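You operate a simulated robot arm through the tools that you are given. There is no shell and no other tool. Be economical: measure what you need, move in short steps, check, and stop when the job is done.

Carry out the task below with a simulated two-armed robot. There is one attempt and no reset: what you move stays moved.

TASK
Put the 30 mm spacer block from the wall end of the long bench and the blue end clip on the blue tray.

The check looks at the end state, three seconds after you hand in, the way a careful person would. Anything else that was tipped, shoved, dropped, spilled or broken makes it a failure.

THE ROBOT
Two 7-joint arms with two-finger parallel grippers on one trunk, on a base that drives. Base frame: it is fixed to the floor where the robot stands at the start and does not move with it; the origin is under the middle of the robot, x ahead of it, y to its left, z up. Lengths are in mm, angles in degrees, forces in N, time in s.
The left shoulder is at the start at [70, 163, 1220], the right one opposite. With the tool pointing down near the work surface each hand reaches from about 380 to 880 mm from the robot's upright axis, wherever it stands, measured 20 degrees to its own side. Places, roughly: blue tray [-1500, 2500, 1000]; end clip [-2750, 1250, 1000]. Payload 3.43 kg a hand.
The tool frame of a hand sits at the grasp point between the pads (the TCP): z along the fingers, y along the line on which they close. The tips reach 34 mm beyond it. The gripper opens to 128 mm. The fingers are 24 mm wide and 12 mm thick; the gripper's body (48 by 130 mm) begins 96 mm behind the TCP.
Orientation is that of the tool frame in the base frame, as a unit quaternion [w, x, y, z]. With the fingers straight down and closing along the base's y, the tool's x points along the base's -x, its y along +y and its z along -z.

THE INTERFACE
- The arms move only by the tool drive_tool. It takes "left_steps", "right_steps" or both (then of equal length, played together; a hand with none holds still); each is a list of rows, each a list of 7 numbers: the finger opening in mm, from 0 to 128, then the shift along the tool's x, y, z in mm, then the turn, a rotation vector about the tool's x, y, z in degrees. In form: [[hand, dx, dy, dz, rx, ry, rz], ...]. A call has 1 to 8 rows; each row shifts and turns the commanded pose from where the row before left it, along the tool's axes as they then stand. Each row takes 0.2 s and may step no farther than 50 mm and 8.6 degrees from the row before; otherwise, or with a gripper value out of range, the whole call is refused. A pose out of reach is approached as far as the arm can. The call stops where the force on the tool passes 40 N (or 10 N more than at its start, if that is more) or the arm is blocked; 0.2 s more then pass. Each finger travels about 153 mm/s and halts on what it meets, pressing with about 40 N; the grip force reading is that of the motor and also rises with nothing between the fingers. The clock runs only during rows and for 0.2 s after the last one: add rows that do not move to give the fingers time. The reply holds the time, the measured pose of the TCP, the force on the tool along the base axes, the opening and the grip force, in the units named above and with some noise.
- Cameras (640 x 400 px; columns grow to the right, rows downward): "scene" is now at [139.1, -2.9, 1461.6]; the picture's right is [-0.05, -1.00, 0.00], its down [-0.47, 0.02, -0.88] and it looks along [0.88, -0.04, -0.47] (base axes); focal length 284 px, centre (320, 200). "left" rides on the left gripper at [76, 11, -160] in its tool frame; the picture's right is [-0.15, 0.99, 0.00], its down [-0.88, -0.13, -0.46] and it looks along [-0.45, -0.07, 0.89] (tool axes); focal length 234 px, centre (320, 200). "right" rides on the right gripper at [76, -11, -160] in its tool frame; the picture's right is [0.15, 0.99, 0.00], its down [-0.88, 0.13, -0.46] and it looks along [-0.45, 0.07, 0.89] (tool axes); focal length 234 px, centre (320, 200). There is no depth. A picture from a camera that has moved, and an enlarged one, comes with that camera's place and axes in the base frame and with its lens.
- get_image(camera): a new picture of that camera. No time passes.
- move_column(by): slides the trunk up (or, below 0, down) by that many mm; the arms and the scene camera ride with it, the base frame stays. It gives what a move gives, with no picture.
- roll_base(legs): drives the robot by 1 to 6 legs, each [ahead, left, turn to the left] in mm, mm and degrees, along the robot's own axes; the way and the turn of a leg run together, so that a leg with both is an arc; at most 1500 mm and 180 degrees a leg. The arms and the cameras ride along, it lands a little off, and it stops where it bumps. It gives what a move gives.
- turn_head(pan, tilt): turns the head with the scene camera to pan (to the left, within 86 degrees either way) and tilt (down, from -29 to 69), counted from straight ahead of the robot. It gives what a move gives.
- close_up(camera, box): a new picture of the part [left, top, right, bottom] of that camera's present view, enlarged. No time passes.
- hand_in(): hands the job in; it is judged then, once.

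Work in short steps. Places have to be worked out from the pictures, the camera data and where the tool is seen: move nearer, look again, correct. Check each grasp and each placing, and mend what went wrong. You have 120 turns and 88 pictures in all, those below and enlarged ones among them. Open the grippers and draw the arms clear of the work before you hand the job in, unless the task says otherwise; then end with one line.

The tools are called after "Call:" by a JSON object that holds its "method" and its "body". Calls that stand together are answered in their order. drive_tool: Moves the arms, as the interface text tells. Its arguments: {"type":"object","properties":{"left_steps":{"type":"array"},"right_steps":{"type":"array"}},"required":[]} The other tools are called the same way: move_column (by) slides the trunk up or down; roll_base (legs) drives the base; turn_head (pan, tilt) turns the head that bears the scene camera; get_image (camera) takes a picture; close_up (camera, box) takes an enlarged picture of a part of a camera's view; hand_in () hands the job in.

At the start:

```text
clock: 0.0
left_eef_pos: [671.7, 260.8, 1171.8]
left_tool_rot: [0.0, 0.001, 1.0, 0.0]
left_contact_force: [0.4, 0.4, 0.3]
left_finger_gap: 128.2
left_grasp_force: 0.1
right_eef_pos: [445.5, -270.2, 1196.0]
right_tool_rot: [0.0, 0.0, 1.0, 0.001]
right_contact_force: [-0.1, -0.4, -0.3]
right_finger_gap: 128.0
right_grasp_force: 0.0
trunk travel left (down, up): [-700.0, 240.0]
robot x, y, heading: [4.0, -0.4, 0.1]
head pan, tilt: [-2.6, 28.0]
```

scene: 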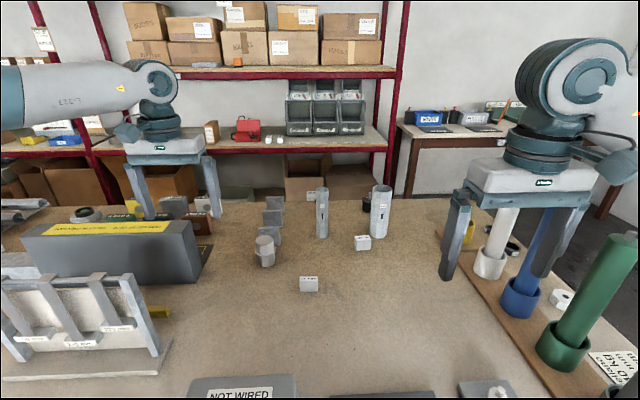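
right: 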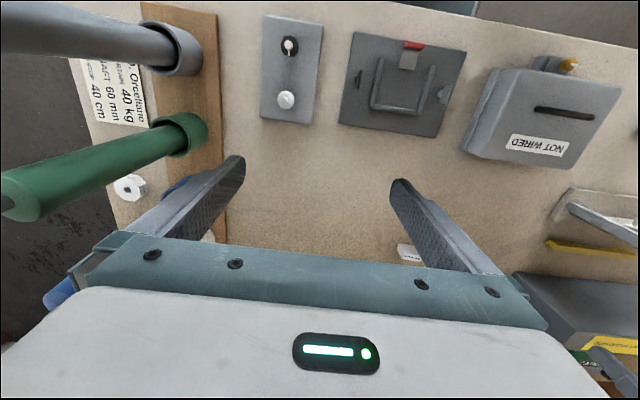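
left: 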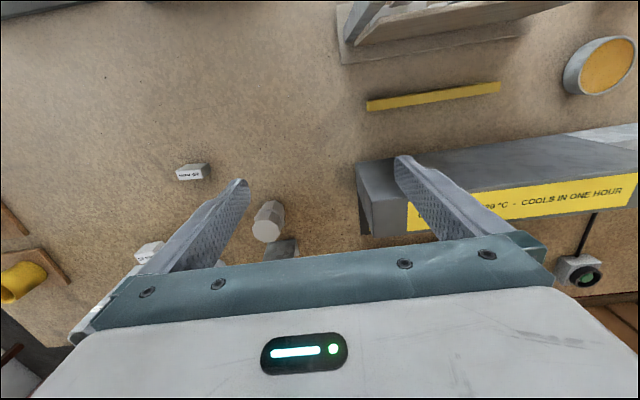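

The first view shows a bench ahead with small blocks, and I need an overview of the room. I turn the head left and right first.

Call:
{"method": "turn_head", "body": {"pan": 80, "tilt": 15}}

Call:
{"method": "get_image", "body": {"camera": "scene"}}

Call:
{"method": "turn_head", "body": {"pan": 35, "tilt": 20}}

Call:
{"method": "get_image", "body": {"camera": "scene"}}

Call:
{"method": "turn_head", "body": {"pan": -70, "tilt": 20}}

Call:
{"method": "get_image", "body": {"camera": "scene"}}

```text
clock: 1.6
left_eef_pos: [672.7, 260.4, 1172.1]
left_tool_rot: [0.0, 0.0, 1.0, 0.0]
left_contact_force: [-0.7, 0.0, 0.2]
left_finger_gap: 128.0
left_grasp_force: 0.0
right_eef_pos: [446.2, -270.0, 1196.7]
right_tool_rot: [-0.001, 0.001, 1.0, 0.001]
right_contact_force: [0.8, 0.1, 0.6]
right_finger_gap: 127.9
right_grasp_force: 0.1
trunk travel left (down, up): [-700.0, 240.0]
robot x, y, heading: [0.8, -1.8, 0.0]
head pan, tilt: [80.0, 15.0]
```

```text
84 pictures are left
camera scene: at [64.3, 93.3, 1482.7], right [0.98, -0.17, 0.0], down [-0.05, -0.25, -0.97], along [0.17, 0.95, -0.26], focal length 284 px, centre (320, 200)
```

scene: 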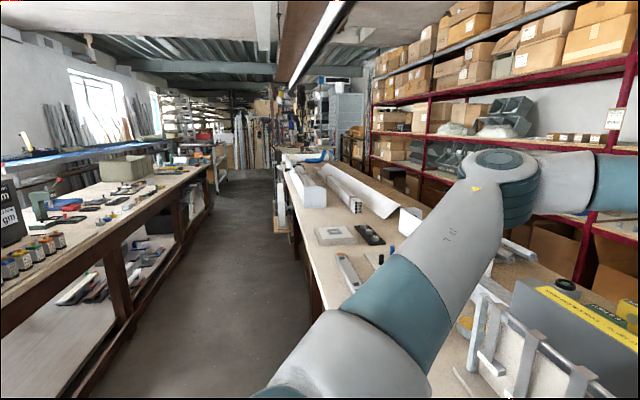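

```text
clock: 2.7
left_eef_pos: [672.9, 259.6, 1173.0]
left_tool_rot: [-0.001, 0.0, 1.0, 0.0]
left_contact_force: [0.1, 0.2, 0.6]
left_finger_gap: 127.9
left_grasp_force: 0.0
right_eef_pos: [445.1, -269.8, 1195.7]
right_tool_rot: [0.0, 0.0, 1.0, 0.001]
right_contact_force: [0.7, -0.7, 0.9]
right_finger_gap: 128.1
right_grasp_force: 0.0
trunk travel left (down, up): [-700.0, 240.0]
robot x, y, heading: [1.6, 1.4, -0.0]
head pan, tilt: [35.0, 20.0]
```

```text
83 pictures are left
camera scene: at [124.2, 54.8, 1474.5], right [0.57, -0.82, 0.0], down [-0.28, -0.2, -0.94], along [0.77, 0.54, -0.34], focal length 284 px, centre (320, 200)
```

scene: 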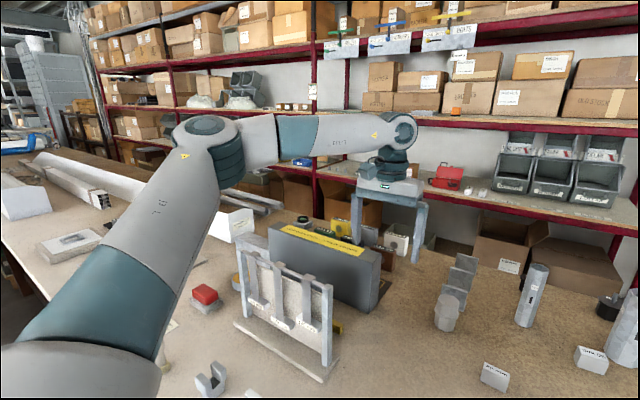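

```text
clock: 4.5
left_eef_pos: [673.0, 260.8, 1171.5]
left_tool_rot: [-0.001, 0.0, 1.0, 0.0]
left_contact_force: [-0.2, 0.0, 0.0]
left_finger_gap: 128.0
left_grasp_force: 0.0
right_eef_pos: [445.6, -269.3, 1197.1]
right_tool_rot: [0.0, 0.0, 1.0, 0.0]
right_contact_force: [0.7, 0.1, 0.3]
right_finger_gap: 128.1
right_grasp_force: 0.1
trunk travel left (down, up): [-700.0, 240.0]
robot x, y, heading: [1.0, 0.4, -0.1]
head pan, tilt: [-70.0, 20.0]
```

```text
82 pictures are left
camera scene: at [79.9, -86.2, 1474.5], right [-0.94, -0.34, 0.0], down [-0.12, 0.32, -0.94], along [0.32, -0.88, -0.34], focal length 284 px, centre (320, 200)
```

scene: 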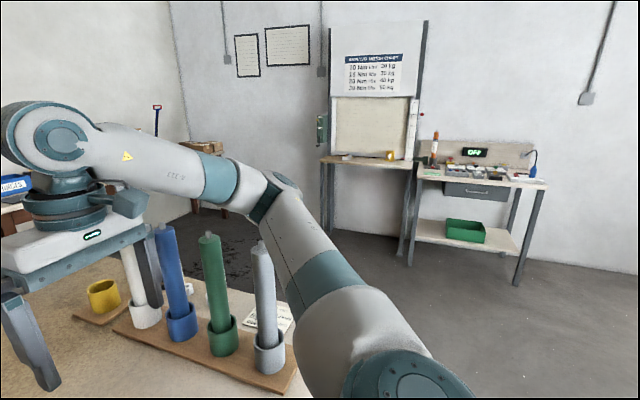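

Two small labelled blocks sit ahead on this bench. I read the labels.

Call:
{"method": "turn_head", "body": {"pan": 0, "tilt": 28}}

Call:
{"method": "close_up", "body": {"camera": "scene", "box": [230, 170, 430, 300]}}

Call:
{"method": "turn_head", "body": {"pan": 86, "tilt": 5}}

Call:
{"method": "close_up", "body": {"camera": "scene", "box": [0, 130, 320, 330]}}

```text
clock: 5.9
left_eef_pos: [672.6, 261.0, 1172.0]
left_tool_rot: [0.0, -0.001, 1.0, 0.0]
left_contact_force: [0.5, -0.3, 0.1]
left_finger_gap: 127.9
left_grasp_force: 0.1
right_eef_pos: [446.1, -269.4, 1196.0]
right_tool_rot: [0.0, 0.0, 1.0, 0.001]
right_contact_force: [0.7, -0.8, 0.5]
right_finger_gap: 128.0
right_grasp_force: 0.0
trunk travel left (down, up): [-700.0, 240.0]
robot x, y, heading: [-3.0, 1.5, -0.1]
head pan, tilt: [0.0, 28.0]
```

```text
3.08 times, centred on (330, 235) of scene
camera zoom: at [139.2, 1.2, 1461.7], right [0.0, -1.0, 0.0], down [-0.47, 0.0, -0.88], along [0.88, 0.0, -0.47], focal length 874 px, centre (289, 92)
```

zoom: 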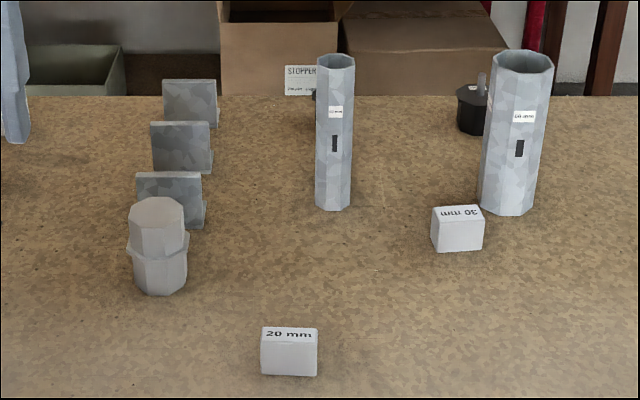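

```text
clock: 7.5
left_eef_pos: [672.5, 260.2, 1172.3]
left_tool_rot: [0.0, -0.001, 1.0, 0.0]
left_contact_force: [0.3, 0.1, 0.5]
left_finger_gap: 128.1
left_grasp_force: 0.0
right_eef_pos: [445.9, -267.8, 1195.6]
right_tool_rot: [0.0, 0.0, 1.0, 0.0]
right_contact_force: [0.5, 0.3, 0.9]
right_finger_gap: 127.7
right_grasp_force: 0.0
trunk travel left (down, up): [-700.0, 240.0]
robot x, y, heading: [-0.2, 1.1, 0.1]
head pan, tilt: [85.9, 5.0]
```

```text
2.00 times, centred on (160, 230) of scene
camera zoom: at [54.6, 92.9, 1498.9], right [1.0, -0.07, 0.0], down [-0.01, -0.09, -1.0], along [0.07, 0.99, -0.09], focal length 568 px, centre (640, 140)
```

zoom: 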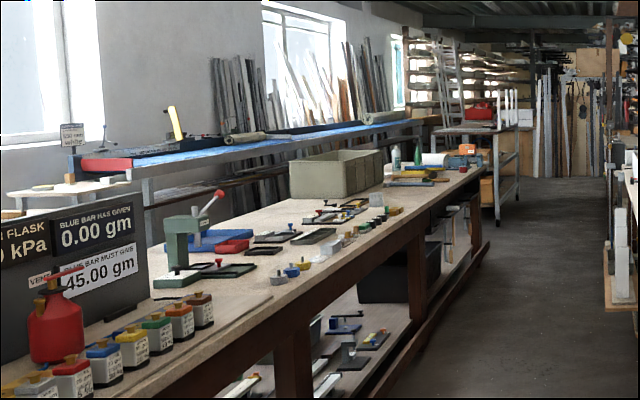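

The 30 mm block stands near about [906, -181], beside a steel tube, and the 20 mm one is nearer at [723, 1]. I check the bench edge in front of the base to see how much room there is to drive closer.

Call:
{"method": "turn_head", "body": {"pan": 0, "tilt": 66}}

Call:
{"method": "get_image", "body": {"camera": "scene"}}

Call:
{"method": "turn_head", "body": {"pan": -10, "tilt": 35}}

```text
clock: 9.1
left_eef_pos: [672.6, 260.7, 1173.1]
left_tool_rot: [0.0, 0.0, 1.0, 0.0]
left_contact_force: [0.1, -0.5, -0.6]
left_finger_gap: 127.8
left_grasp_force: 0.0
right_eef_pos: [446.3, -268.9, 1195.3]
right_tool_rot: [0.0, 0.0, 1.0, 0.001]
right_contact_force: [-0.2, 0.5, 0.7]
right_finger_gap: 127.9
right_grasp_force: 0.0
trunk travel left (down, up): [-700.0, 240.0]
robot x, y, heading: [-2.7, 1.0, -0.0]
head pan, tilt: [0.0, 66.0]
```

```text
79 pictures are left
camera scene: at [107.5, 1.3, 1409.8], right [0.0, -1.0, 0.0], down [-0.91, 0.0, -0.41], along [0.41, 0.0, -0.91], focal length 284 px, centre (320, 200)
```

scene: 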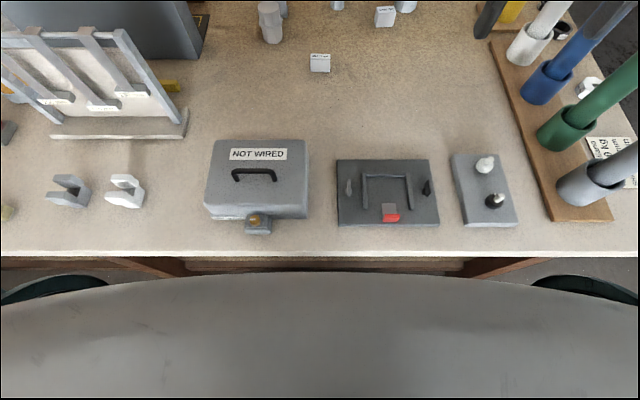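

```text
clock: 10.1
left_eef_pos: [672.5, 259.8, 1172.5]
left_tool_rot: [0.0, -0.001, 1.0, 0.001]
left_contact_force: [0.3, 0.6, -0.6]
left_finger_gap: 127.8
left_grasp_force: 0.1
right_eef_pos: [445.3, -269.2, 1196.7]
right_tool_rot: [-0.001, 0.0, 1.0, 0.001]
right_contact_force: [0.0, -0.5, 1.1]
right_finger_gap: 127.8
right_grasp_force: 0.0
trunk travel left (down, up): [-700.0, 240.0]
robot x, y, heading: [0.1, -0.9, 0.1]
head pan, tilt: [-10.0, 35.0]
```

The bench edge is at about x = 235, so there is no room to drive in. I move the right hand high over the bench towards the block for a look from above.

Call:
{"method": "drive_tool", "body": {"right_steps": [[128, -43, 12, 4, 0, 0, 0], [128, -43, 12, 4, 0, 0, 0], [128, -43, 12, 4, 0, 0, 0], [128, -43, 12, 4, 0, 0, 0], [128, -43, 12, 4, 0, 0, 0], [128, -43, 12, 4, 0, 0, 0], [128, -43, 12, 4, 0, 0, 0]]}}

Call:
{"method": "get_image", "body": {"camera": "right"}}

Call:
{"method": "get_image", "body": {"camera": "scene"}}

```text
clock: 11.7
left_eef_pos: [673.9, 260.9, 1171.1]
left_tool_rot: [0.0, 0.001, 1.0, 0.0]
left_contact_force: [0.8, -0.5, 0.7]
left_finger_gap: 128.1
left_grasp_force: 0.0
right_eef_pos: [748.4, -183.4, 1168.5]
right_tool_rot: [0.0, 0.0, 1.0, 0.0]
right_contact_force: [0.4, -0.2, -1.1]
right_finger_gap: 128.1
right_grasp_force: 0.0
trunk travel left (down, up): [-700.0, 240.0]
robot x, y, heading: [2.0, -1.9, 0.1]
head pan, tilt: [-10.0, 35.0]
```

```text
78 pictures are left
camera right: at [674.1, -195.5, 1328.2], right [-0.15, 0.99, 0.0], down [0.88, 0.13, 0.46], along [0.45, 0.07, -0.89], focal length 234 px, centre (320, 200)
```

right: 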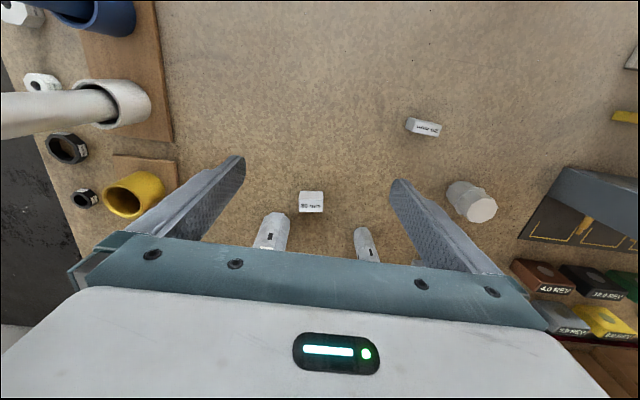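

```text
77 pictures are left
camera scene: at [136.2, -11.7, 1450.5], right [-0.17, -0.98, 0.0], down [-0.57, 0.1, -0.82], along [0.81, -0.14, -0.57], focal length 284 px, centre (320, 200)
```

scene: 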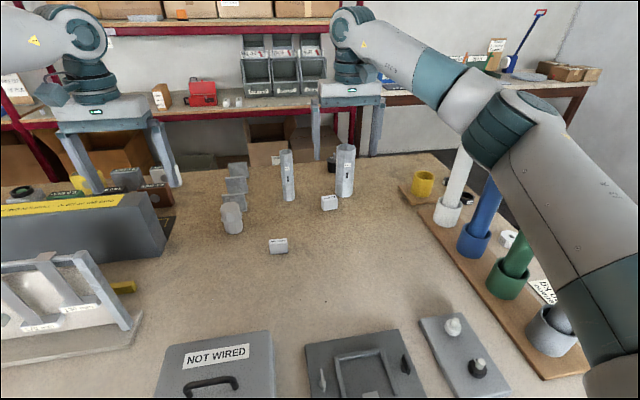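

The block is confirmed at about [906, -179]. I enlarge the wrist view for its orientation and the clearance to the tube.

Call:
{"method": "close_up", "body": {"camera": "right", "box": [230, 160, 390, 260]}}

```text
4.00 times, centred on (310, 210) of right
camera zoom: at [674.1, -195.5, 1328.2], right [-0.15, 0.99, 0.0], down [0.88, 0.13, 0.46], along [0.45, 0.07, -0.89], focal length 937 px, centre (360, 160)
```

zoom: 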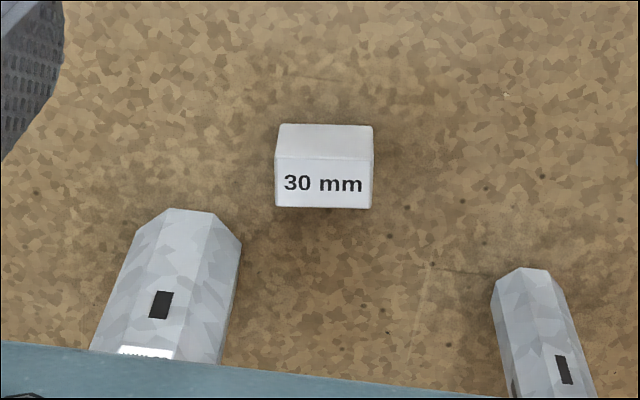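

The block is about 30 × 50 × 40 mm, centred near [902, -179] and turned about 8°. I will grip across the 30 mm width, closing roughly along x to stay clear of the tube, so I turn the hand by 82°.

Call:
{"method": "drive_tool", "body": {"right_steps": [[128, 0, 0, 0, 0, 0, 8.2], [128, 0, 0, 0, 0, 0, 8.2], [128, 0, 0, 0, 0, 0, 8.2], [128, 0, 0, 0, 0, 0, 8.2], [128, 0, 0, 0, 0, 0, 8.2], [128, 0, 0, 0, 0, 0, 8.2], [128, 0, 0, 0, 0, 0, 8.2], [128, 0, 0, 0, 0, 0, 8.2]]}}

Call:
{"method": "drive_tool", "body": {"right_steps": [[128, 0, 0, 0, 0, 0, 8.2], [128, 0, 0, 0, 0, 0, 8.2], [128, -5, 38, 5, 0, 0, 0], [128, -5, 38, 5, 0, 0, 0], [128, -4, 38, 5, 0, 0, 0], [128, -4, 39, 5, 0, 0, 0]]}}

Call:
{"method": "get_image", "body": {"camera": "right"}}

Call:
{"method": "get_image", "body": {"camera": "scene"}}

```text
clock: 13.5
left_eef_pos: [672.3, 260.8, 1172.2]
left_tool_rot: [0.0, 0.0, 1.0, -0.001]
left_contact_force: [-0.3, -0.1, 0.2]
left_finger_gap: 127.8
left_grasp_force: 0.0
right_eef_pos: [747.4, -185.6, 1168.6]
right_tool_rot: [0.0, 0.542, 0.84, 0.001]
right_contact_force: [-0.3, 1.0, 0.0]
right_finger_gap: 127.8
right_grasp_force: 0.1
trunk travel left (down, up): [-700.0, 240.0]
robot x, y, heading: [3.1, 1.5, -0.1]
head pan, tilt: [-10.0, 35.0]
```

```text
clock: 14.9
left_eef_pos: [673.3, 259.3, 1172.1]
left_tool_rot: [0.0, 0.0, 1.0, 0.0]
left_contact_force: [0.7, 0.1, -0.9]
left_finger_gap: 127.8
left_grasp_force: 0.0
right_eef_pos: [818.2, -188.8, 1153.9]
right_tool_rot: [0.001, 0.656, 0.755, 0.0]
right_contact_force: [-0.7, -0.1, -0.8]
right_finger_gap: 128.1
right_grasp_force: 0.1
right hand out of reach, approached as far as the arm can: row 4, 5, 6
trunk travel left (down, up): [-700.0, 240.0]
robot x, y, heading: [-1.2, 3.3, 0.2]
head pan, tilt: [-10.0, 35.0]
```

```text
75 pictures are left
camera right: at [797.3, -115.8, 1314.1], right [0.96, 0.28, 0.0], down [0.25, -0.85, 0.46], along [0.13, -0.44, -0.89], focal length 234 px, centre (320, 200)
```

right: 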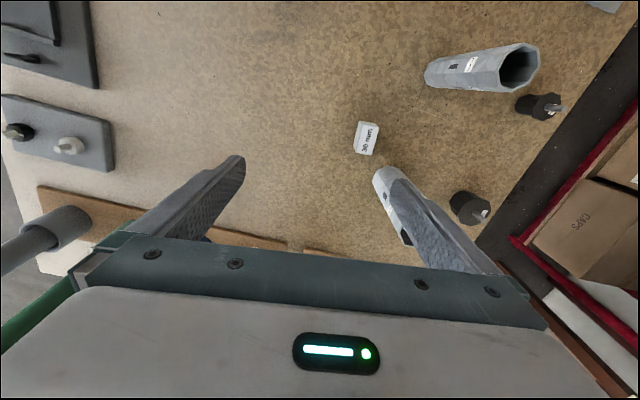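

```text
74 pictures are left
camera scene: at [135.2, -13.8, 1450.6], right [-0.17, -0.98, 0.0], down [-0.57, 0.1, -0.82], along [0.81, -0.14, -0.57], focal length 284 px, centre (320, 200)
```

scene: 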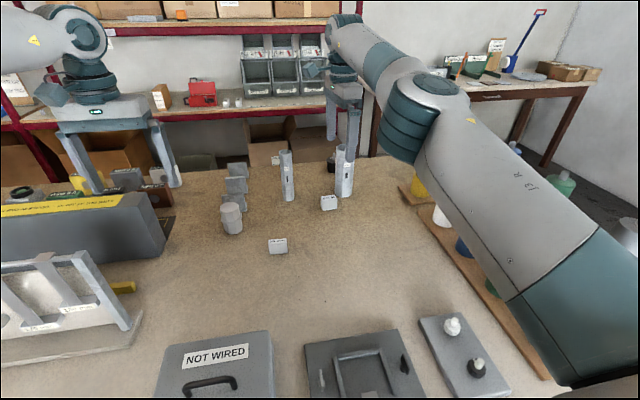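

Gripping this way is out of reach, since the hand stopped at x = 818. Instead I will close along y and tilt the fingers forward by about 25°, so I first back up and turn the hand back by 90°.

Call:
{"method": "drive_tool", "body": {"right_steps": [[128, 0, -45, 0, 0, 0, 0], [128, 0, -45, 0, 0, 0, 0], [128, 0, -45, 0, 0, 0, 0], [128, 0, 0, 0, 0, 0, -8.5], [128, 0, 0, 0, 0, 0, -8.5], [128, 0, 0, 0, 0, 0, -8.5], [128, 0, 0, 0, 0, 0, -8.5], [128, 0, 0, 0, 0, 0, -8.5]]}}

Call:
{"method": "drive_tool", "body": {"right_steps": [[128, 0, 0, 0, 0, 0, -8.5], [128, 0, 0, 0, 0, 0, -8.5], [128, 0, 0, 0, 0, 0, -8.5], [128, 0, 0, 0, 0, 0, -8.5], [128, 0, 0, 0, 0, 0, -8.5], [128, 0, 0, 0, 0, -8.4, -5], [128, 0, 0, 0, 0, -8.4, 0], [128, 0, 0, 0, 0, -8.2, 0]]}}

Call:
{"method": "get_image", "body": {"camera": "right"}}

```text
clock: 16.7
left_eef_pos: [672.7, 259.6, 1171.8]
left_tool_rot: [0.0, 0.001, 1.0, 0.0]
left_contact_force: [1.1, 0.6, 0.0]
left_finger_gap: 128.0
left_grasp_force: 0.0
right_eef_pos: [682.6, -207.1, 1154.9]
right_tool_rot: [0.0, 0.337, 0.942, 0.0]
right_contact_force: [-0.4, -0.2, -0.7]
right_finger_gap: 127.9
right_grasp_force: 0.1
trunk travel left (down, up): [-700.0, 240.0]
robot x, y, heading: [-0.6, -1.5, 0.2]
head pan, tilt: [-10.0, 35.0]
```

```text
refused: row 6 steps farther than a row can; nothing moved
```

```text
73 pictures are left
camera right: at [619.1, -168.2, 1314.8], right [0.51, 0.86, 0.0], down [0.76, -0.46, 0.46], along [0.39, -0.23, -0.89], focal length 234 px, centre (320, 200)
```

right: 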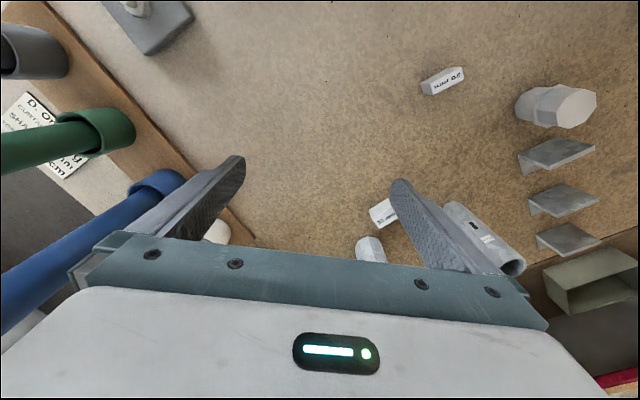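

One row combined too much turn, so that call was refused. I redo it with the turns split.

Call:
{"method": "drive_tool", "body": {"right_steps": [[128, 0, 0, 0, 0, 0, -8], [128, 0, 0, 0, 0, 0, -8], [128, 0, 0, 0, 0, 0, -8], [128, 0, 0, 0, 0, 0, -8], [128, 0, 0, 0, 0, 0, -8], [128, 0, 0, 0, 0, 0, -7.4], [128, 0, 0, 0, 0, -8.4, 0], [128, 0, 0, 0, 0, -8.4, 0]]}}

Call:
{"method": "drive_tool", "body": {"right_steps": [[80, 0, 0, 0, 0, -8.2, 0], [80, 0, 0, 0, 0, 0, 0]]}}

Call:
{"method": "get_image", "body": {"camera": "right"}}

```text
clock: 18.5
left_eef_pos: [671.1, 260.1, 1171.2]
left_tool_rot: [0.0, 0.0, 1.0, -0.001]
left_contact_force: [-0.1, 0.3, -0.5]
left_finger_gap: 127.9
left_grasp_force: 0.1
right_eef_pos: [682.4, -207.8, 1154.8]
right_tool_rot: [0.147, -0.069, 0.987, 0.013]
right_contact_force: [0.1, -0.3, 0.6]
right_finger_gap: 128.2
right_grasp_force: 0.1
trunk travel left (down, up): [-700.0, 240.0]
robot x, y, heading: [0.6, 1.2, -0.1]
head pan, tilt: [-10.0, 35.0]
```

```text
clock: 19.1
left_eef_pos: [672.8, 261.0, 1170.9]
left_tool_rot: [0.0, 0.0, 1.0, 0.001]
left_contact_force: [0.3, 0.1, 0.4]
left_finger_gap: 128.1
left_grasp_force: 0.2
right_eef_pos: [683.3, -206.9, 1155.5]
right_tool_rot: [0.216, -0.066, 0.974, 0.016]
right_contact_force: [-0.6, 0.6, -0.2]
right_finger_gap: 80.1
right_grasp_force: 0.1
trunk travel left (down, up): [-700.0, 240.0]
robot x, y, heading: [-2.7, 1.6, 0.2]
head pan, tilt: [-10.0, 35.0]
```

```text
72 pictures are left
camera right: at [551.9, -237.8, 1267.6], right [-0.27, 0.96, -0.06], down [0.58, 0.21, 0.79], along [0.77, 0.17, -0.61], focal length 234 px, centre (320, 200)
```

right: 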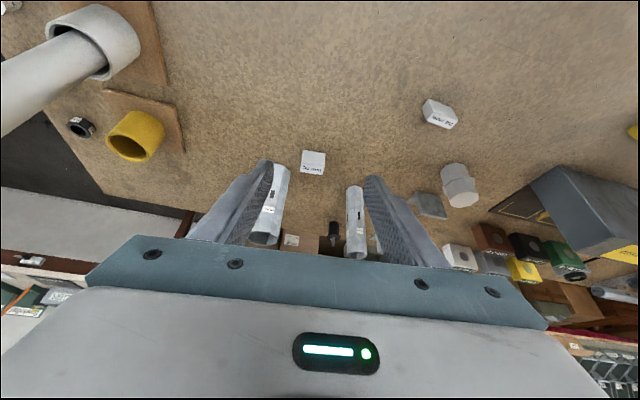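

The hand is now tilted 25° and aligned. I move to a pre-grasp point about 100 mm back along the fingers and check there.

Call:
{"method": "drive_tool", "body": {"right_steps": [[80, -18, -0.7, 42, 0, 0, 0], [80, -18, -0.7, 42, 0, 0, 0], [80, -18, -0.7, 42, 0, 0, 0], [80, -18, -0.7, 42, 0, 0, 0], [80, -18, -0.7, 42, 0, 0, 0], [80, 0, 0, 0, 0, 0, 0]]}}

Call:
{"method": "get_image", "body": {"camera": "right"}}

Call:
{"method": "close_up", "body": {"camera": "scene", "box": [220, 120, 420, 245]}}

```text
clock: 20.5
left_eef_pos: [672.0, 260.5, 1172.3]
left_tool_rot: [0.0, 0.0, 1.0, 0.001]
left_contact_force: [-0.2, 0.2, 0.3]
left_finger_gap: 128.0
left_grasp_force: 0.0
right_eef_pos: [852.8, -188.9, 1000.4]
right_tool_rot: [0.217, -0.067, 0.974, 0.016]
right_contact_force: [-0.3, -0.6, -0.7]
right_finger_gap: 79.9
right_grasp_force: 0.1
trunk travel left (down, up): [-700.0, 240.0]
robot x, y, heading: [1.6, 0.5, 0.1]
head pan, tilt: [-10.0, 35.0]
```

```text
71 pictures are left
camera right: at [720.5, -218.3, 1114.9], right [-0.27, 0.96, -0.06], down [0.58, 0.21, 0.79], along [0.77, 0.18, -0.61], focal length 234 px, centre (320, 200)
```

right: 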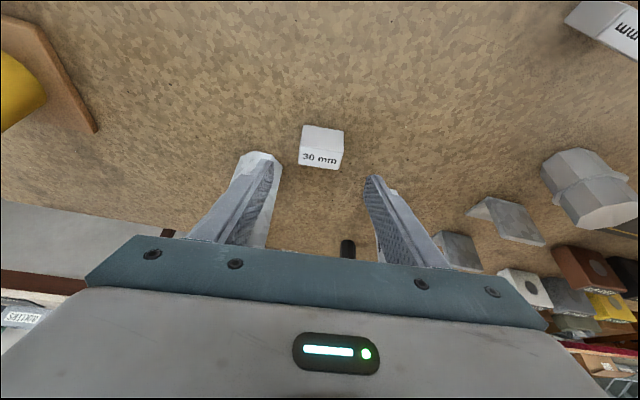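

```text
3.20 times, centred on (320, 182) of scene
camera zoom: at [133.7, -14.6, 1450.8], right [-0.17, -0.98, 0.0], down [-0.56, 0.1, -0.82], along [0.81, -0.14, -0.57], focal length 909 px, centre (320, 256)
```

zoom: 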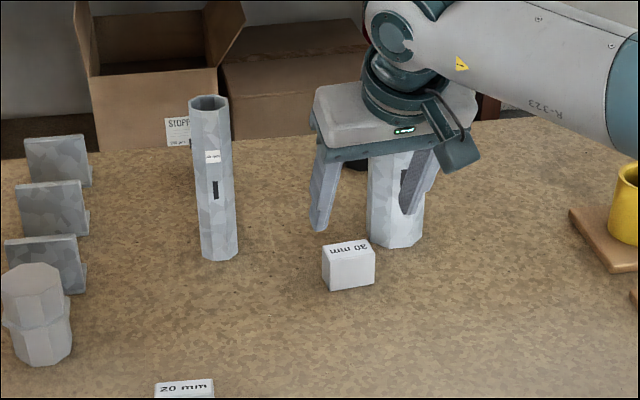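

The block lies centred on the fingers' path and both fingers clear the tube. I advance 97 mm along the tool in small steps.

Call:
{"method": "drive_tool", "body": {"right_steps": [[80, 0, 0.5, 25, 0, 0, 0], [80, 0, 0.5, 25, 0, 0, 0], [80, 0, 0.5, 25, 0, 0, 0], [80, 0, 0.5, 22, 0, 0, 0], [80, 0, 0, 0, 0, 0, 0]]}}

Call:
{"method": "get_image", "body": {"camera": "right"}}

Call:
{"method": "close_up", "body": {"camera": "scene", "box": [270, 140, 390, 215]}}

```text
clock: 21.7
left_eef_pos: [673.1, 260.5, 1171.9]
left_tool_rot: [0.0, 0.0, 1.0, 0.0]
left_contact_force: [-0.5, -0.1, 0.5]
left_finger_gap: 128.0
left_grasp_force: 0.1
right_eef_pos: [893.8, -179.5, 913.6]
right_tool_rot: [0.217, -0.066, 0.974, 0.016]
right_contact_force: [0.3, 0.1, -0.3]
right_finger_gap: 79.9
right_grasp_force: 0.1
trunk travel left (down, up): [-700.0, 240.0]
robot x, y, heading: [2.4, -1.4, -0.2]
head pan, tilt: [-10.0, 35.0]
```

```text
69 pictures are left
camera right: at [761.2, -210.2, 1027.2], right [-0.27, 0.96, -0.06], down [0.58, 0.21, 0.79], along [0.77, 0.17, -0.61], focal length 234 px, centre (320, 200)
```

right: 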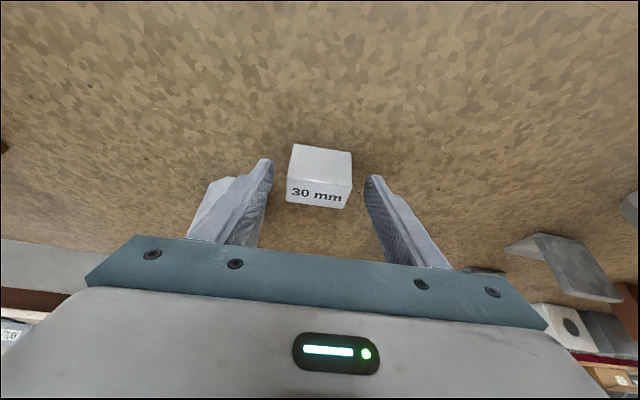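

```text
5.33 times, centred on (330, 178) of scene
camera zoom: at [134.2, -14.4, 1450.8], right [-0.17, -0.98, 0.0], down [-0.56, 0.1, -0.82], along [0.81, -0.14, -0.57], focal length 1516 px, centre (267, 320)
```

zoom: 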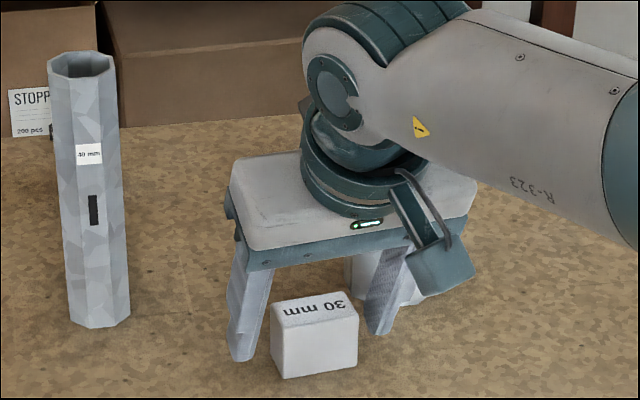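

The fingers straddle the block with its sides nearly parallel to the pads. I close.

Call:
{"method": "drive_tool", "body": {"right_steps": [[60, 0, 0, 0, 0, 0, 0], [45, 0, 0, 0, 0, 0, 0], [30, 0, 0, 0, 0, 0, 0], [30, 0, 0, 0, 0, 0, 0]]}}

Call:
{"method": "get_image", "body": {"camera": "right"}}

```text
clock: 22.7
left_eef_pos: [672.6, 261.1, 1171.6]
left_tool_rot: [0.001, 0.0, 1.0, 0.0]
left_contact_force: [-0.3, 0.0, 0.0]
left_finger_gap: 128.1
left_grasp_force: 0.1
right_eef_pos: [893.7, -179.4, 914.4]
right_tool_rot: [0.216, -0.067, 0.974, 0.015]
right_contact_force: [0.3, -1.3, -0.2]
right_finger_gap: 49.5
right_grasp_force: 40.5
trunk travel left (down, up): [-700.0, 240.0]
robot x, y, heading: [5.0, 2.1, 0.1]
head pan, tilt: [-10.0, 35.0]
```

```text
67 pictures are left
camera right: at [761.5, -209.9, 1027.0], right [-0.27, 0.96, -0.06], down [0.58, 0.21, 0.79], along [0.77, 0.17, -0.62], focal length 234 px, centre (320, 200)
```

right: 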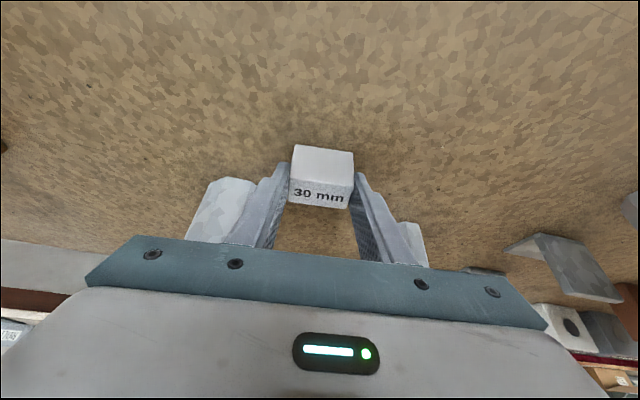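

The grip holds at 49.5 mm with 40 N. I lift straight up 200 mm.

Call:
{"method": "drive_tool", "body": {"right_steps": [[30, -8.5, 0, -18, 0, 0, 0], [30, -17, 0, -36, 0, 0, 0], [30, -17, 0, -36, 0, 0, 0], [30, -17, 0, -36, 0, 0, 0], [30, -17, 0, -36, 0, 0, 0], [30, 8, 0, -19, 0, 0, 0]]}}

Call:
{"method": "get_image", "body": {"camera": "scene"}}

```text
clock: 24.1
left_eef_pos: [672.3, 259.3, 1173.3]
left_tool_rot: [0.0, 0.0, 1.0, 0.0]
left_contact_force: [0.7, -0.5, 0.1]
left_finger_gap: 128.0
left_grasp_force: 0.0
right_eef_pos: [877.1, -182.6, 1108.1]
right_tool_rot: [0.217, -0.066, 0.974, 0.016]
right_contact_force: [-0.2, 0.1, 0.6]
right_finger_gap: 29.8
right_grasp_force: 0.2
trunk travel left (down, up): [-700.0, 240.0]
robot x, y, heading: [-0.1, 1.5, -0.0]
head pan, tilt: [-10.0, 35.0]
```

```text
66 pictures are left
camera scene: at [134.2, -15.3, 1450.7], right [-0.17, -0.98, 0.0], down [-0.56, 0.1, -0.82], along [0.81, -0.14, -0.57], focal length 284 px, centre (320, 200)
```

scene: 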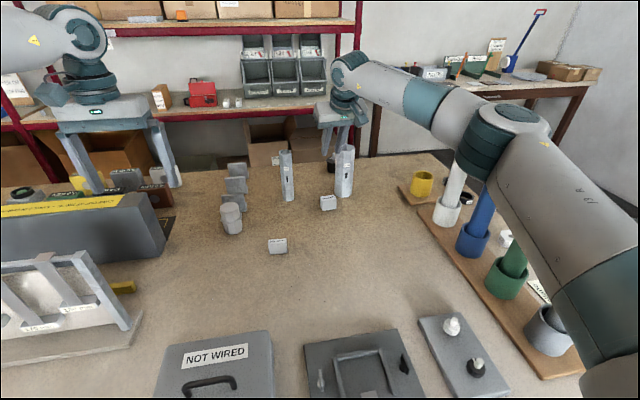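

The fingers came up empty. I look at the block.

Call:
{"method": "close_up", "body": {"camera": "scene", "box": [280, 140, 380, 220]}}

Call:
{"method": "get_image", "body": {"camera": "right"}}

```text
5.00 times, centred on (330, 180) of scene
camera zoom: at [134.2, -15.3, 1450.7], right [-0.17, -0.98, 0.0], down [-0.56, 0.1, -0.82], along [0.81, -0.14, -0.57], focal length 1421 px, centre (270, 300)
```

zoom: 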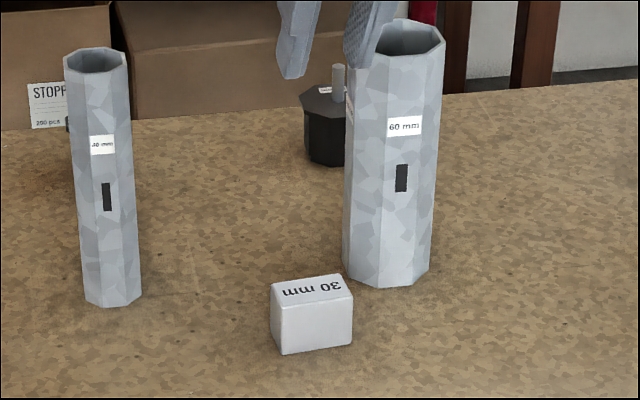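

```text
64 pictures are left
camera right: at [745.8, -213.3, 1221.7], right [-0.27, 0.96, -0.06], down [0.58, 0.21, 0.79], along [0.77, 0.18, -0.62], focal length 234 px, centre (320, 200)
```

right: 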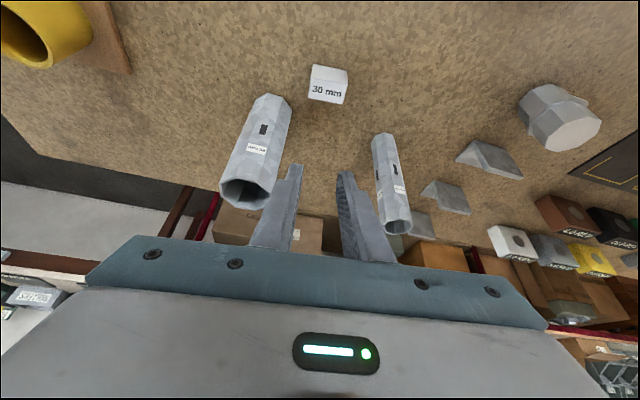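

The block is still upright in its place and nothing else is disturbed. I re-measure it with an enlarged wrist view before a deeper and slower retry.

Call:
{"method": "close_up", "body": {"camera": "right", "box": [240, 40, 400, 140]}}

```text
4.00 times, centred on (320, 90) of right
camera zoom: at [745.8, -213.3, 1221.7], right [-0.27, 0.96, -0.06], down [0.58, 0.21, 0.79], along [0.77, 0.18, -0.62], focal length 937 px, centre (320, 640)
```

zoom: 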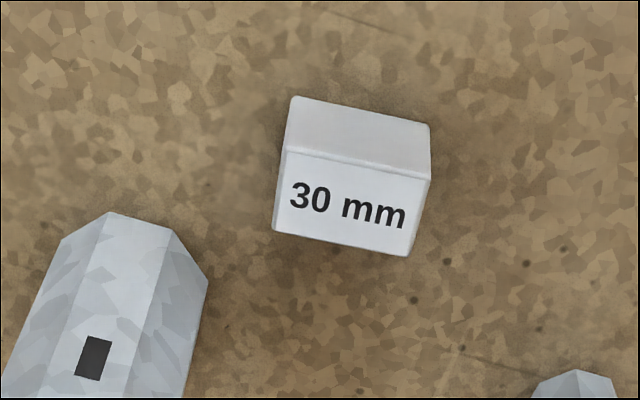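

The block has not moved: centre about [901, -178.5], top near z = 908. I open and go back down, about 5 mm deeper than before.

Call:
{"method": "drive_tool", "body": {"right_steps": [[80, 0, 0, 0, 0, 0, 0], [80, 0, 0, 0, 0, 0, 0], [80, 14, 0.3, 37.4, 0, 0, 0], [80, 14, 0.3, 37.4, 0, 0, 0], [80, 14, 0.3, 37.4, 0, 0, 0], [80, 14, 0.3, 37.4, 0, 0, 0], [80, 14, 0.3, 36.4, 0, 0, 0], [80, 0, 0, 0, 0, 0, 0]]}}

Call:
{"method": "drive_tool", "body": {"right_steps": [[60, 0, 0, 0, 0, 0, 0], [40, 0, 0, 0, 0, 0, 0], [20, 0, 0, 0, 0, 0, 0], [0, 0, 0, 0, 0, 0, 0], [0, 0, 0, 0, 0, 0, 0], [0, 0, 0, 0, 0, 0, 0]]}}

Call:
{"method": "drive_tool", "body": {"right_steps": [[0, -1, 0, -2, 0, 0, 0], [0, -1.7, 0, -3.6, 0, 0, 0], [0, -1.7, 0, -3.6, 0, 0, 0], [0, -1.7, 0, -3.6, 0, 0, 0]]}}

Call:
{"method": "get_image", "body": {"camera": "right"}}

```text
clock: 25.9
left_eef_pos: [671.8, 260.3, 1172.5]
left_tool_rot: [0.0, 0.0, 1.0, 0.0]
left_contact_force: [0.2, 0.5, -0.8]
left_finger_gap: 128.0
left_grasp_force: 0.0
right_eef_pos: [892.3, -178.5, 908.8]
right_tool_rot: [0.217, -0.065, 0.974, 0.015]
right_contact_force: [-0.4, -0.2, -0.5]
right_finger_gap: 80.0
right_grasp_force: 0.1
trunk travel left (down, up): [-700.0, 240.0]
robot x, y, heading: [1.8, 1.7, 0.2]
head pan, tilt: [-10.0, 35.0]
```

```text
clock: 27.3
left_eef_pos: [672.6, 259.5, 1170.5]
left_tool_rot: [0.0, -0.001, 1.0, 0.001]
left_contact_force: [0.1, 0.2, 0.0]
left_finger_gap: 128.2
left_grasp_force: 0.1
right_eef_pos: [893.1, -177.5, 908.7]
right_tool_rot: [0.216, -0.066, 0.974, 0.015]
right_contact_force: [0.3, -0.8, -0.3]
right_finger_gap: 49.2
right_grasp_force: 39.9
trunk travel left (down, up): [-700.0, 240.0]
robot x, y, heading: [0.1, -1.1, -0.0]
head pan, tilt: [-10.0, 35.0]
```

```text
clock: 28.3
left_eef_pos: [672.2, 260.8, 1171.6]
left_tool_rot: [0.0, 0.0, 1.0, 0.0]
left_contact_force: [-0.6, -0.3, -0.7]
left_finger_gap: 127.9
left_grasp_force: 0.0
right_eef_pos: [894.0, -177.9, 924.3]
right_tool_rot: [0.216, -0.068, 0.974, 0.016]
right_contact_force: [0.3, -0.1, -1.5]
right_finger_gap: 49.2
right_grasp_force: 40.2
trunk travel left (down, up): [-700.0, 240.0]
robot x, y, heading: [3.9, -0.2, -0.1]
head pan, tilt: [-10.0, 35.0]
```

```text
62 pictures are left
camera right: at [761.6, -208.2, 1036.4], right [-0.27, 0.96, -0.06], down [0.58, 0.21, 0.79], along [0.77, 0.18, -0.62], focal length 234 px, centre (320, 200)
```

right: 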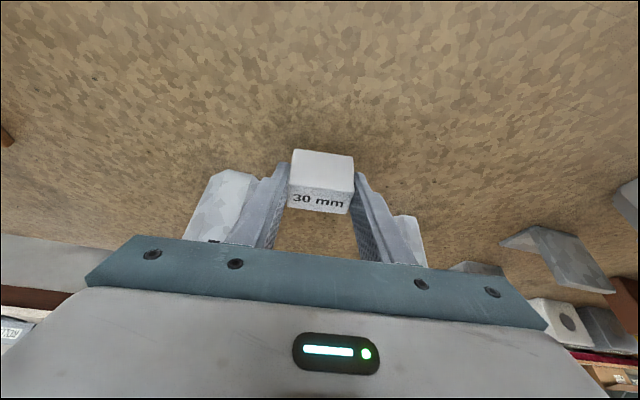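

The block rises with the hand now (grip 49.2 mm). I keep lifting slowly.

Call:
{"method": "drive_tool", "body": {"right_steps": [[0, -4, 0, -8.6, 0, 0, 0], [0, -4, 0, -8.6, 0, 0, 0], [0, -4, 0, -8.6, 0, 0, 0], [0, -4, 0, -8.6, 0, 0, 0], [0, -4, 0, -8.6, 0, 0, 0], [0, -4, 0, -8.6, 0, 0, 0], [0, -4, 0, -8.6, 0, 0, 0], [0, -4, 0, -8.6, 0, 0, 0]]}}

Call:
{"method": "get_image", "body": {"camera": "right"}}

```text
clock: 30.1
left_eef_pos: [673.8, 259.7, 1172.9]
left_tool_rot: [0.001, 0.0, 1.0, 0.0]
left_contact_force: [-0.1, -0.5, 0.4]
left_finger_gap: 127.8
left_grasp_force: 0.0
right_eef_pos: [893.8, -178.4, 999.4]
right_tool_rot: [0.216, -0.067, 0.974, 0.015]
right_contact_force: [0.4, -0.5, -0.7]
right_finger_gap: 49.4
right_grasp_force: 40.3
trunk travel left (down, up): [-700.0, 240.0]
robot x, y, heading: [-2.7, 3.3, 0.0]
head pan, tilt: [-10.0, 35.0]
```

```text
61 pictures are left
camera right: at [761.6, -208.7, 1112.7], right [-0.27, 0.96, -0.06], down [0.58, 0.21, 0.79], along [0.77, 0.18, -0.62], focal length 234 px, centre (320, 200)
```

right: 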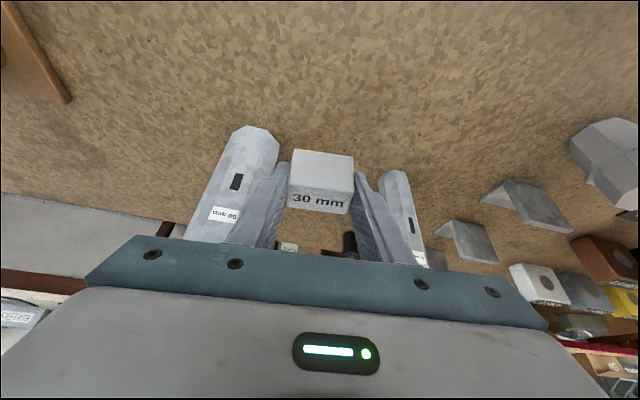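

It holds firmly. I lift further to about z = 1150, then draw the hand back.

Call:
{"method": "drive_tool", "body": {"right_steps": [[0, -8, 0, -17, 0, 0, 0], [0, -8, 0, -17, 0, 0, 0], [0, -8, 0, -17, 0, 0, 0], [0, -8, 0, -17, 0, 0, 0], [0, -8, 0, -17, 0, 0, 0], [0, -8, 0, -17, 0, 0, 0], [0, -8, 0, -17, 0, 0, 0], [0, -8, 0, -17, 0, 0, 0]]}}

Call:
{"method": "drive_tool", "body": {"right_steps": [[0, 20, 0, -9, 0, 0, 0], [0, 24, 0, -11, 0, 0, 0], [0, 24, 0, -11, 0, 0, 0], [0, 24, 0, -11, 0, 0, 0], [0, 24, 0, -11, 0, 0, 0], [0, 24, 0, -11, 0, 0, 0], [0, 24, 0, -11, 0, 0, 0], [0, 24, 0, -11, 0, 0, 0]]}}

Call:
{"method": "drive_tool", "body": {"right_steps": [[0, 20, 0, -9, 0, 0, 0], [0, 24, 0, -11, 0, 0, 0], [0, 24, 0, -11, 0, 0, 0], [0, 24, 0, -11, 0, 0, 0], [0, 24, 0, -11, 0, 0, 0], [0, 24, 0, -11, 0, 0, 0], [0, 24, 0, -11, 0, 0, 0], [0, 24, 0, -11, 0, 0, 0]]}}

Call:
{"method": "drive_tool", "body": {"left_steps": [[128, 30, 0, -10, 0, 0, 0], [128, 30, 0, -10, 0, 0, 0], [128, 30, 0, -10, 0, 0, 0], [128, 30, 0, -10, 0, 0, 0], [128, 30, 0, -10, 0, 0, 0], [128, 30, 0, -10, 0, 0, 0], [128, 30, 0, -10, 0, 0, 0]]}}

Call:
{"method": "turn_head", "body": {"pan": 0, "tilt": 30}}

Call:
{"method": "get_image", "body": {"camera": "scene"}}

```text
clock: 31.9
left_eef_pos: [672.5, 260.4, 1171.0]
left_tool_rot: [0.001, 0.0, 1.0, 0.0]
left_contact_force: [-0.5, -0.6, -0.1]
left_finger_gap: 127.9
left_grasp_force: 0.0
right_eef_pos: [895.2, -178.7, 1150.0]
right_tool_rot: [0.217, -0.067, 0.974, 0.015]
right_contact_force: [0.1, -0.7, -2.0]
right_finger_gap: 49.2
right_grasp_force: 40.4
trunk travel left (down, up): [-700.0, 240.0]
robot x, y, heading: [-0.8, 2.1, -0.1]
head pan, tilt: [-10.0, 35.0]
```

```text
clock: 33.7
left_eef_pos: [672.4, 259.6, 1173.0]
left_tool_rot: [0.001, 0.0, 1.0, 0.0]
left_contact_force: [-0.1, -0.5, 0.3]
left_finger_gap: 128.1
left_grasp_force: 0.0
right_eef_pos: [689.7, -207.8, 1148.6]
right_tool_rot: [0.217, -0.067, 0.974, 0.015]
right_contact_force: [-0.1, 0.6, -1.6]
right_finger_gap: 49.3
right_grasp_force: 40.1
trunk travel left (down, up): [-700.0, 240.0]
robot x, y, heading: [0.5, -0.1, -0.1]
head pan, tilt: [-10.0, 35.0]
```

```text
clock: 35.5
left_eef_pos: [660.9, 303.8, 1176.8]
left_tool_rot: [0.006, -0.005, 1.0, -0.016]
left_contact_force: [-1.0, -0.5, 0.2]
left_finger_gap: 127.8
left_grasp_force: 0.1
right_eef_pos: [477.2, -193.7, 1173.6]
right_tool_rot: [0.233, -0.076, 0.97, -0.002]
right_contact_force: [-2.3, 0.4, -1.6]
right_finger_gap: 49.2
right_grasp_force: 40.2
trunk travel left (down, up): [-700.0, 240.0]
robot x, y, heading: [5.3, 1.1, 0.3]
head pan, tilt: [-10.0, 35.0]
```

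```text
clock: 35.9
left_eef_pos: [645.3, 261.0, 1183.5]
left_tool_rot: [0.001, -0.04, 0.999, 0.026]
left_contact_force: [1.7, -2.8, -3.4]
left_finger_gap: 128.2
left_grasp_force: 0.0
right_eef_pos: [532.3, -237.9, 1149.4]
right_tool_rot: [0.248, -0.103, 0.963, 0.036]
right_contact_force: [2.3, -2.7, 1.6]
right_finger_gap: 49.0
right_grasp_force: 39.8
trunk travel left (down, up): [-700.0, 240.0]
robot x, y, heading: [29.9, 7.7, 4.8]
head pan, tilt: [-10.0, 35.0]
stopped in row 2 (right hand): the arm was blocked; the commanded pose is now the measured one
```

```text
clock: 36.6
left_eef_pos: [638.1, 249.4, 1184.0]
left_tool_rot: [0.002, -0.016, 1.0, 0.012]
left_contact_force: [-0.3, 1.5, -0.7]
left_finger_gap: 128.2
left_grasp_force: 0.1
right_eef_pos: [495.6, -251.2, 1140.1]
right_tool_rot: [0.227, -0.079, 0.97, 0.025]
right_contact_force: [0.1, 2.1, -11.2]
right_finger_gap: 49.2
right_grasp_force: 40.0
trunk travel left (down, up): [-700.0, 240.0]
robot x, y, heading: [7.4, -1.8, 1.7]
head pan, tilt: [0.0, 30.0]
```

```text
60 pictures are left
camera scene: at [142.4, 21.3, 1456.2], right [0.03, -1.0, 0.01], down [-0.5, -0.02, -0.87], along [0.87, 0.02, -0.5], focal length 284 px, centre (320, 200)
```

scene: 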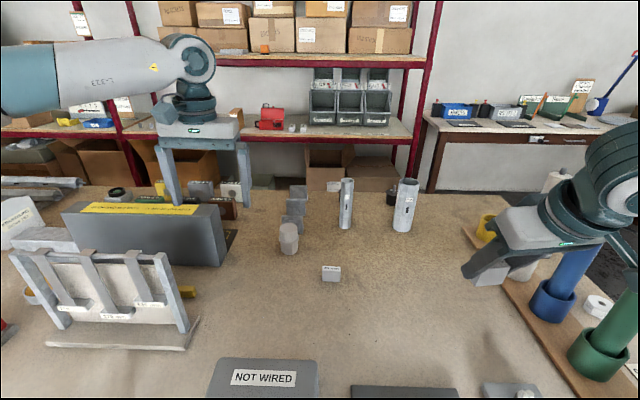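

The right arm got blocked while retracting and the base was jolted. I look to the right to see what the arm is touching.

Call:
{"method": "turn_head", "body": {"pan": -60, "tilt": 40}}

Call:
{"method": "get_image", "body": {"camera": "scene"}}

Call:
{"method": "get_image", "body": {"camera": "right"}}

```text
clock: 38.0
left_eef_pos: [640.9, 237.4, 1188.6]
left_tool_rot: [0.001, -0.014, 1.0, 0.017]
left_contact_force: [0.2, -0.4, -0.7]
left_finger_gap: 128.1
left_grasp_force: 0.1
right_eef_pos: [499.8, -261.4, 1143.4]
right_tool_rot: [0.231, -0.076, 0.97, 0.029]
right_contact_force: [-0.7, 0.5, -1.6]
right_finger_gap: 49.3
right_grasp_force: 40.1
trunk travel left (down, up): [-700.0, 240.0]
robot x, y, heading: [13.7, -0.8, 1.7]
head pan, tilt: [-60.0, 40.0]
```

```text
59 pictures are left
camera scene: at [100.1, -64.7, 1443.5], right [-0.85, -0.53, 0.0], down [-0.34, 0.54, -0.77], along [0.4, -0.65, -0.64], focal length 284 px, centre (320, 200)
```

scene: 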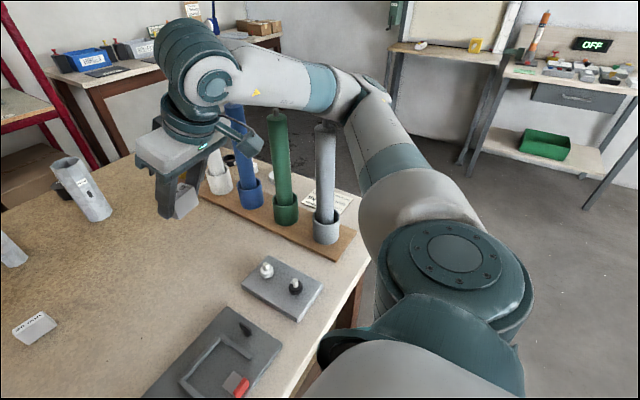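

```text
58 pictures are left
camera right: at [365.3, -297.5, 1252.1], right [-0.29, 0.96, -0.04], down [0.55, 0.2, 0.81], along [0.78, 0.21, -0.59], focal length 234 px, centre (320, 200)
```

right: 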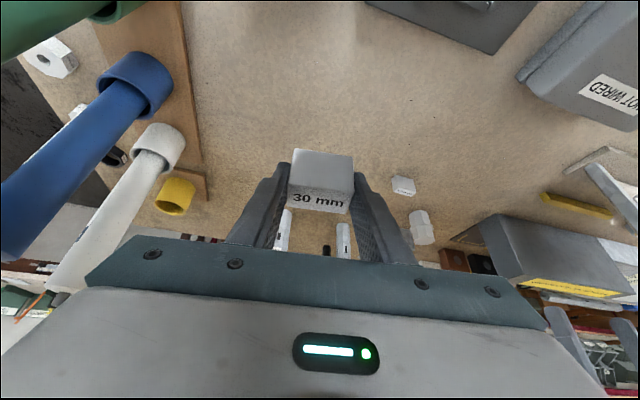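

I enlarge the area around the elbow and the grey rod to see whether they touch.

Call:
{"method": "close_up", "body": {"camera": "scene", "box": [220, 60, 420, 260]}}

```text
2.00 times, centred on (320, 160) of scene
camera zoom: at [100.1, -64.7, 1443.5], right [-0.85, -0.53, 0.0], down [-0.34, 0.54, -0.77], along [0.4, -0.65, -0.64], focal length 568 px, centre (320, 280)
```

zoom: 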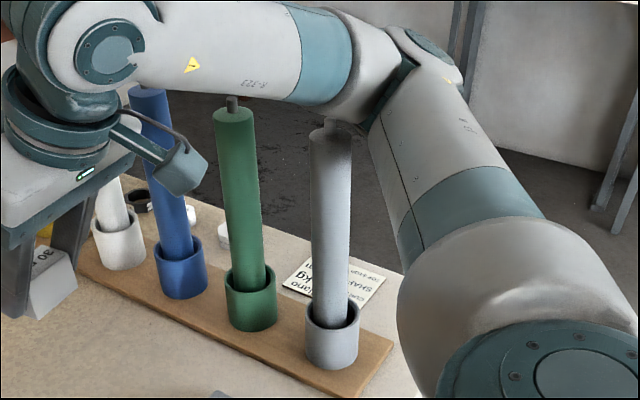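

The elbow sits right over the grey rod's top. Raising the trunk lifts the arms straight up off it.

Call:
{"method": "move_column", "body": {"by": 200}}

Call:
{"method": "get_image", "body": {"camera": "scene"}}

```text
clock: 40.1
left_eef_pos: [644.7, 234.3, 1386.3]
left_tool_rot: [-0.001, -0.014, 1.0, 0.019]
left_contact_force: [0.0, -0.4, 0.3]
left_finger_gap: 127.9
left_grasp_force: 0.0
right_eef_pos: [502.1, -264.4, 1341.9]
right_tool_rot: [0.231, -0.077, 0.97, 0.031]
right_contact_force: [0.0, 0.5, -2.2]
right_finger_gap: 49.3
right_grasp_force: 40.4
trunk travel left (down, up): [-900.0, 40.0]
robot x, y, heading: [9.2, 3.7, 1.5]
head pan, tilt: [-60.0, 40.0]
```

```text
56 pictures are left
camera scene: at [103.9, -68.8, 1643.0], right [-0.85, -0.52, 0.0], down [-0.34, 0.55, -0.77], along [0.4, -0.65, -0.64], focal length 284 px, centre (320, 200)
```

scene: 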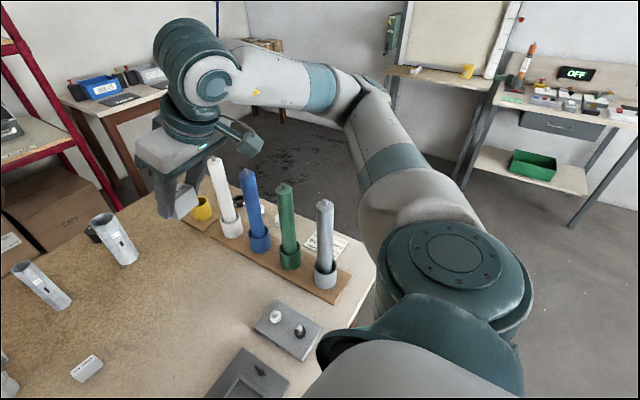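

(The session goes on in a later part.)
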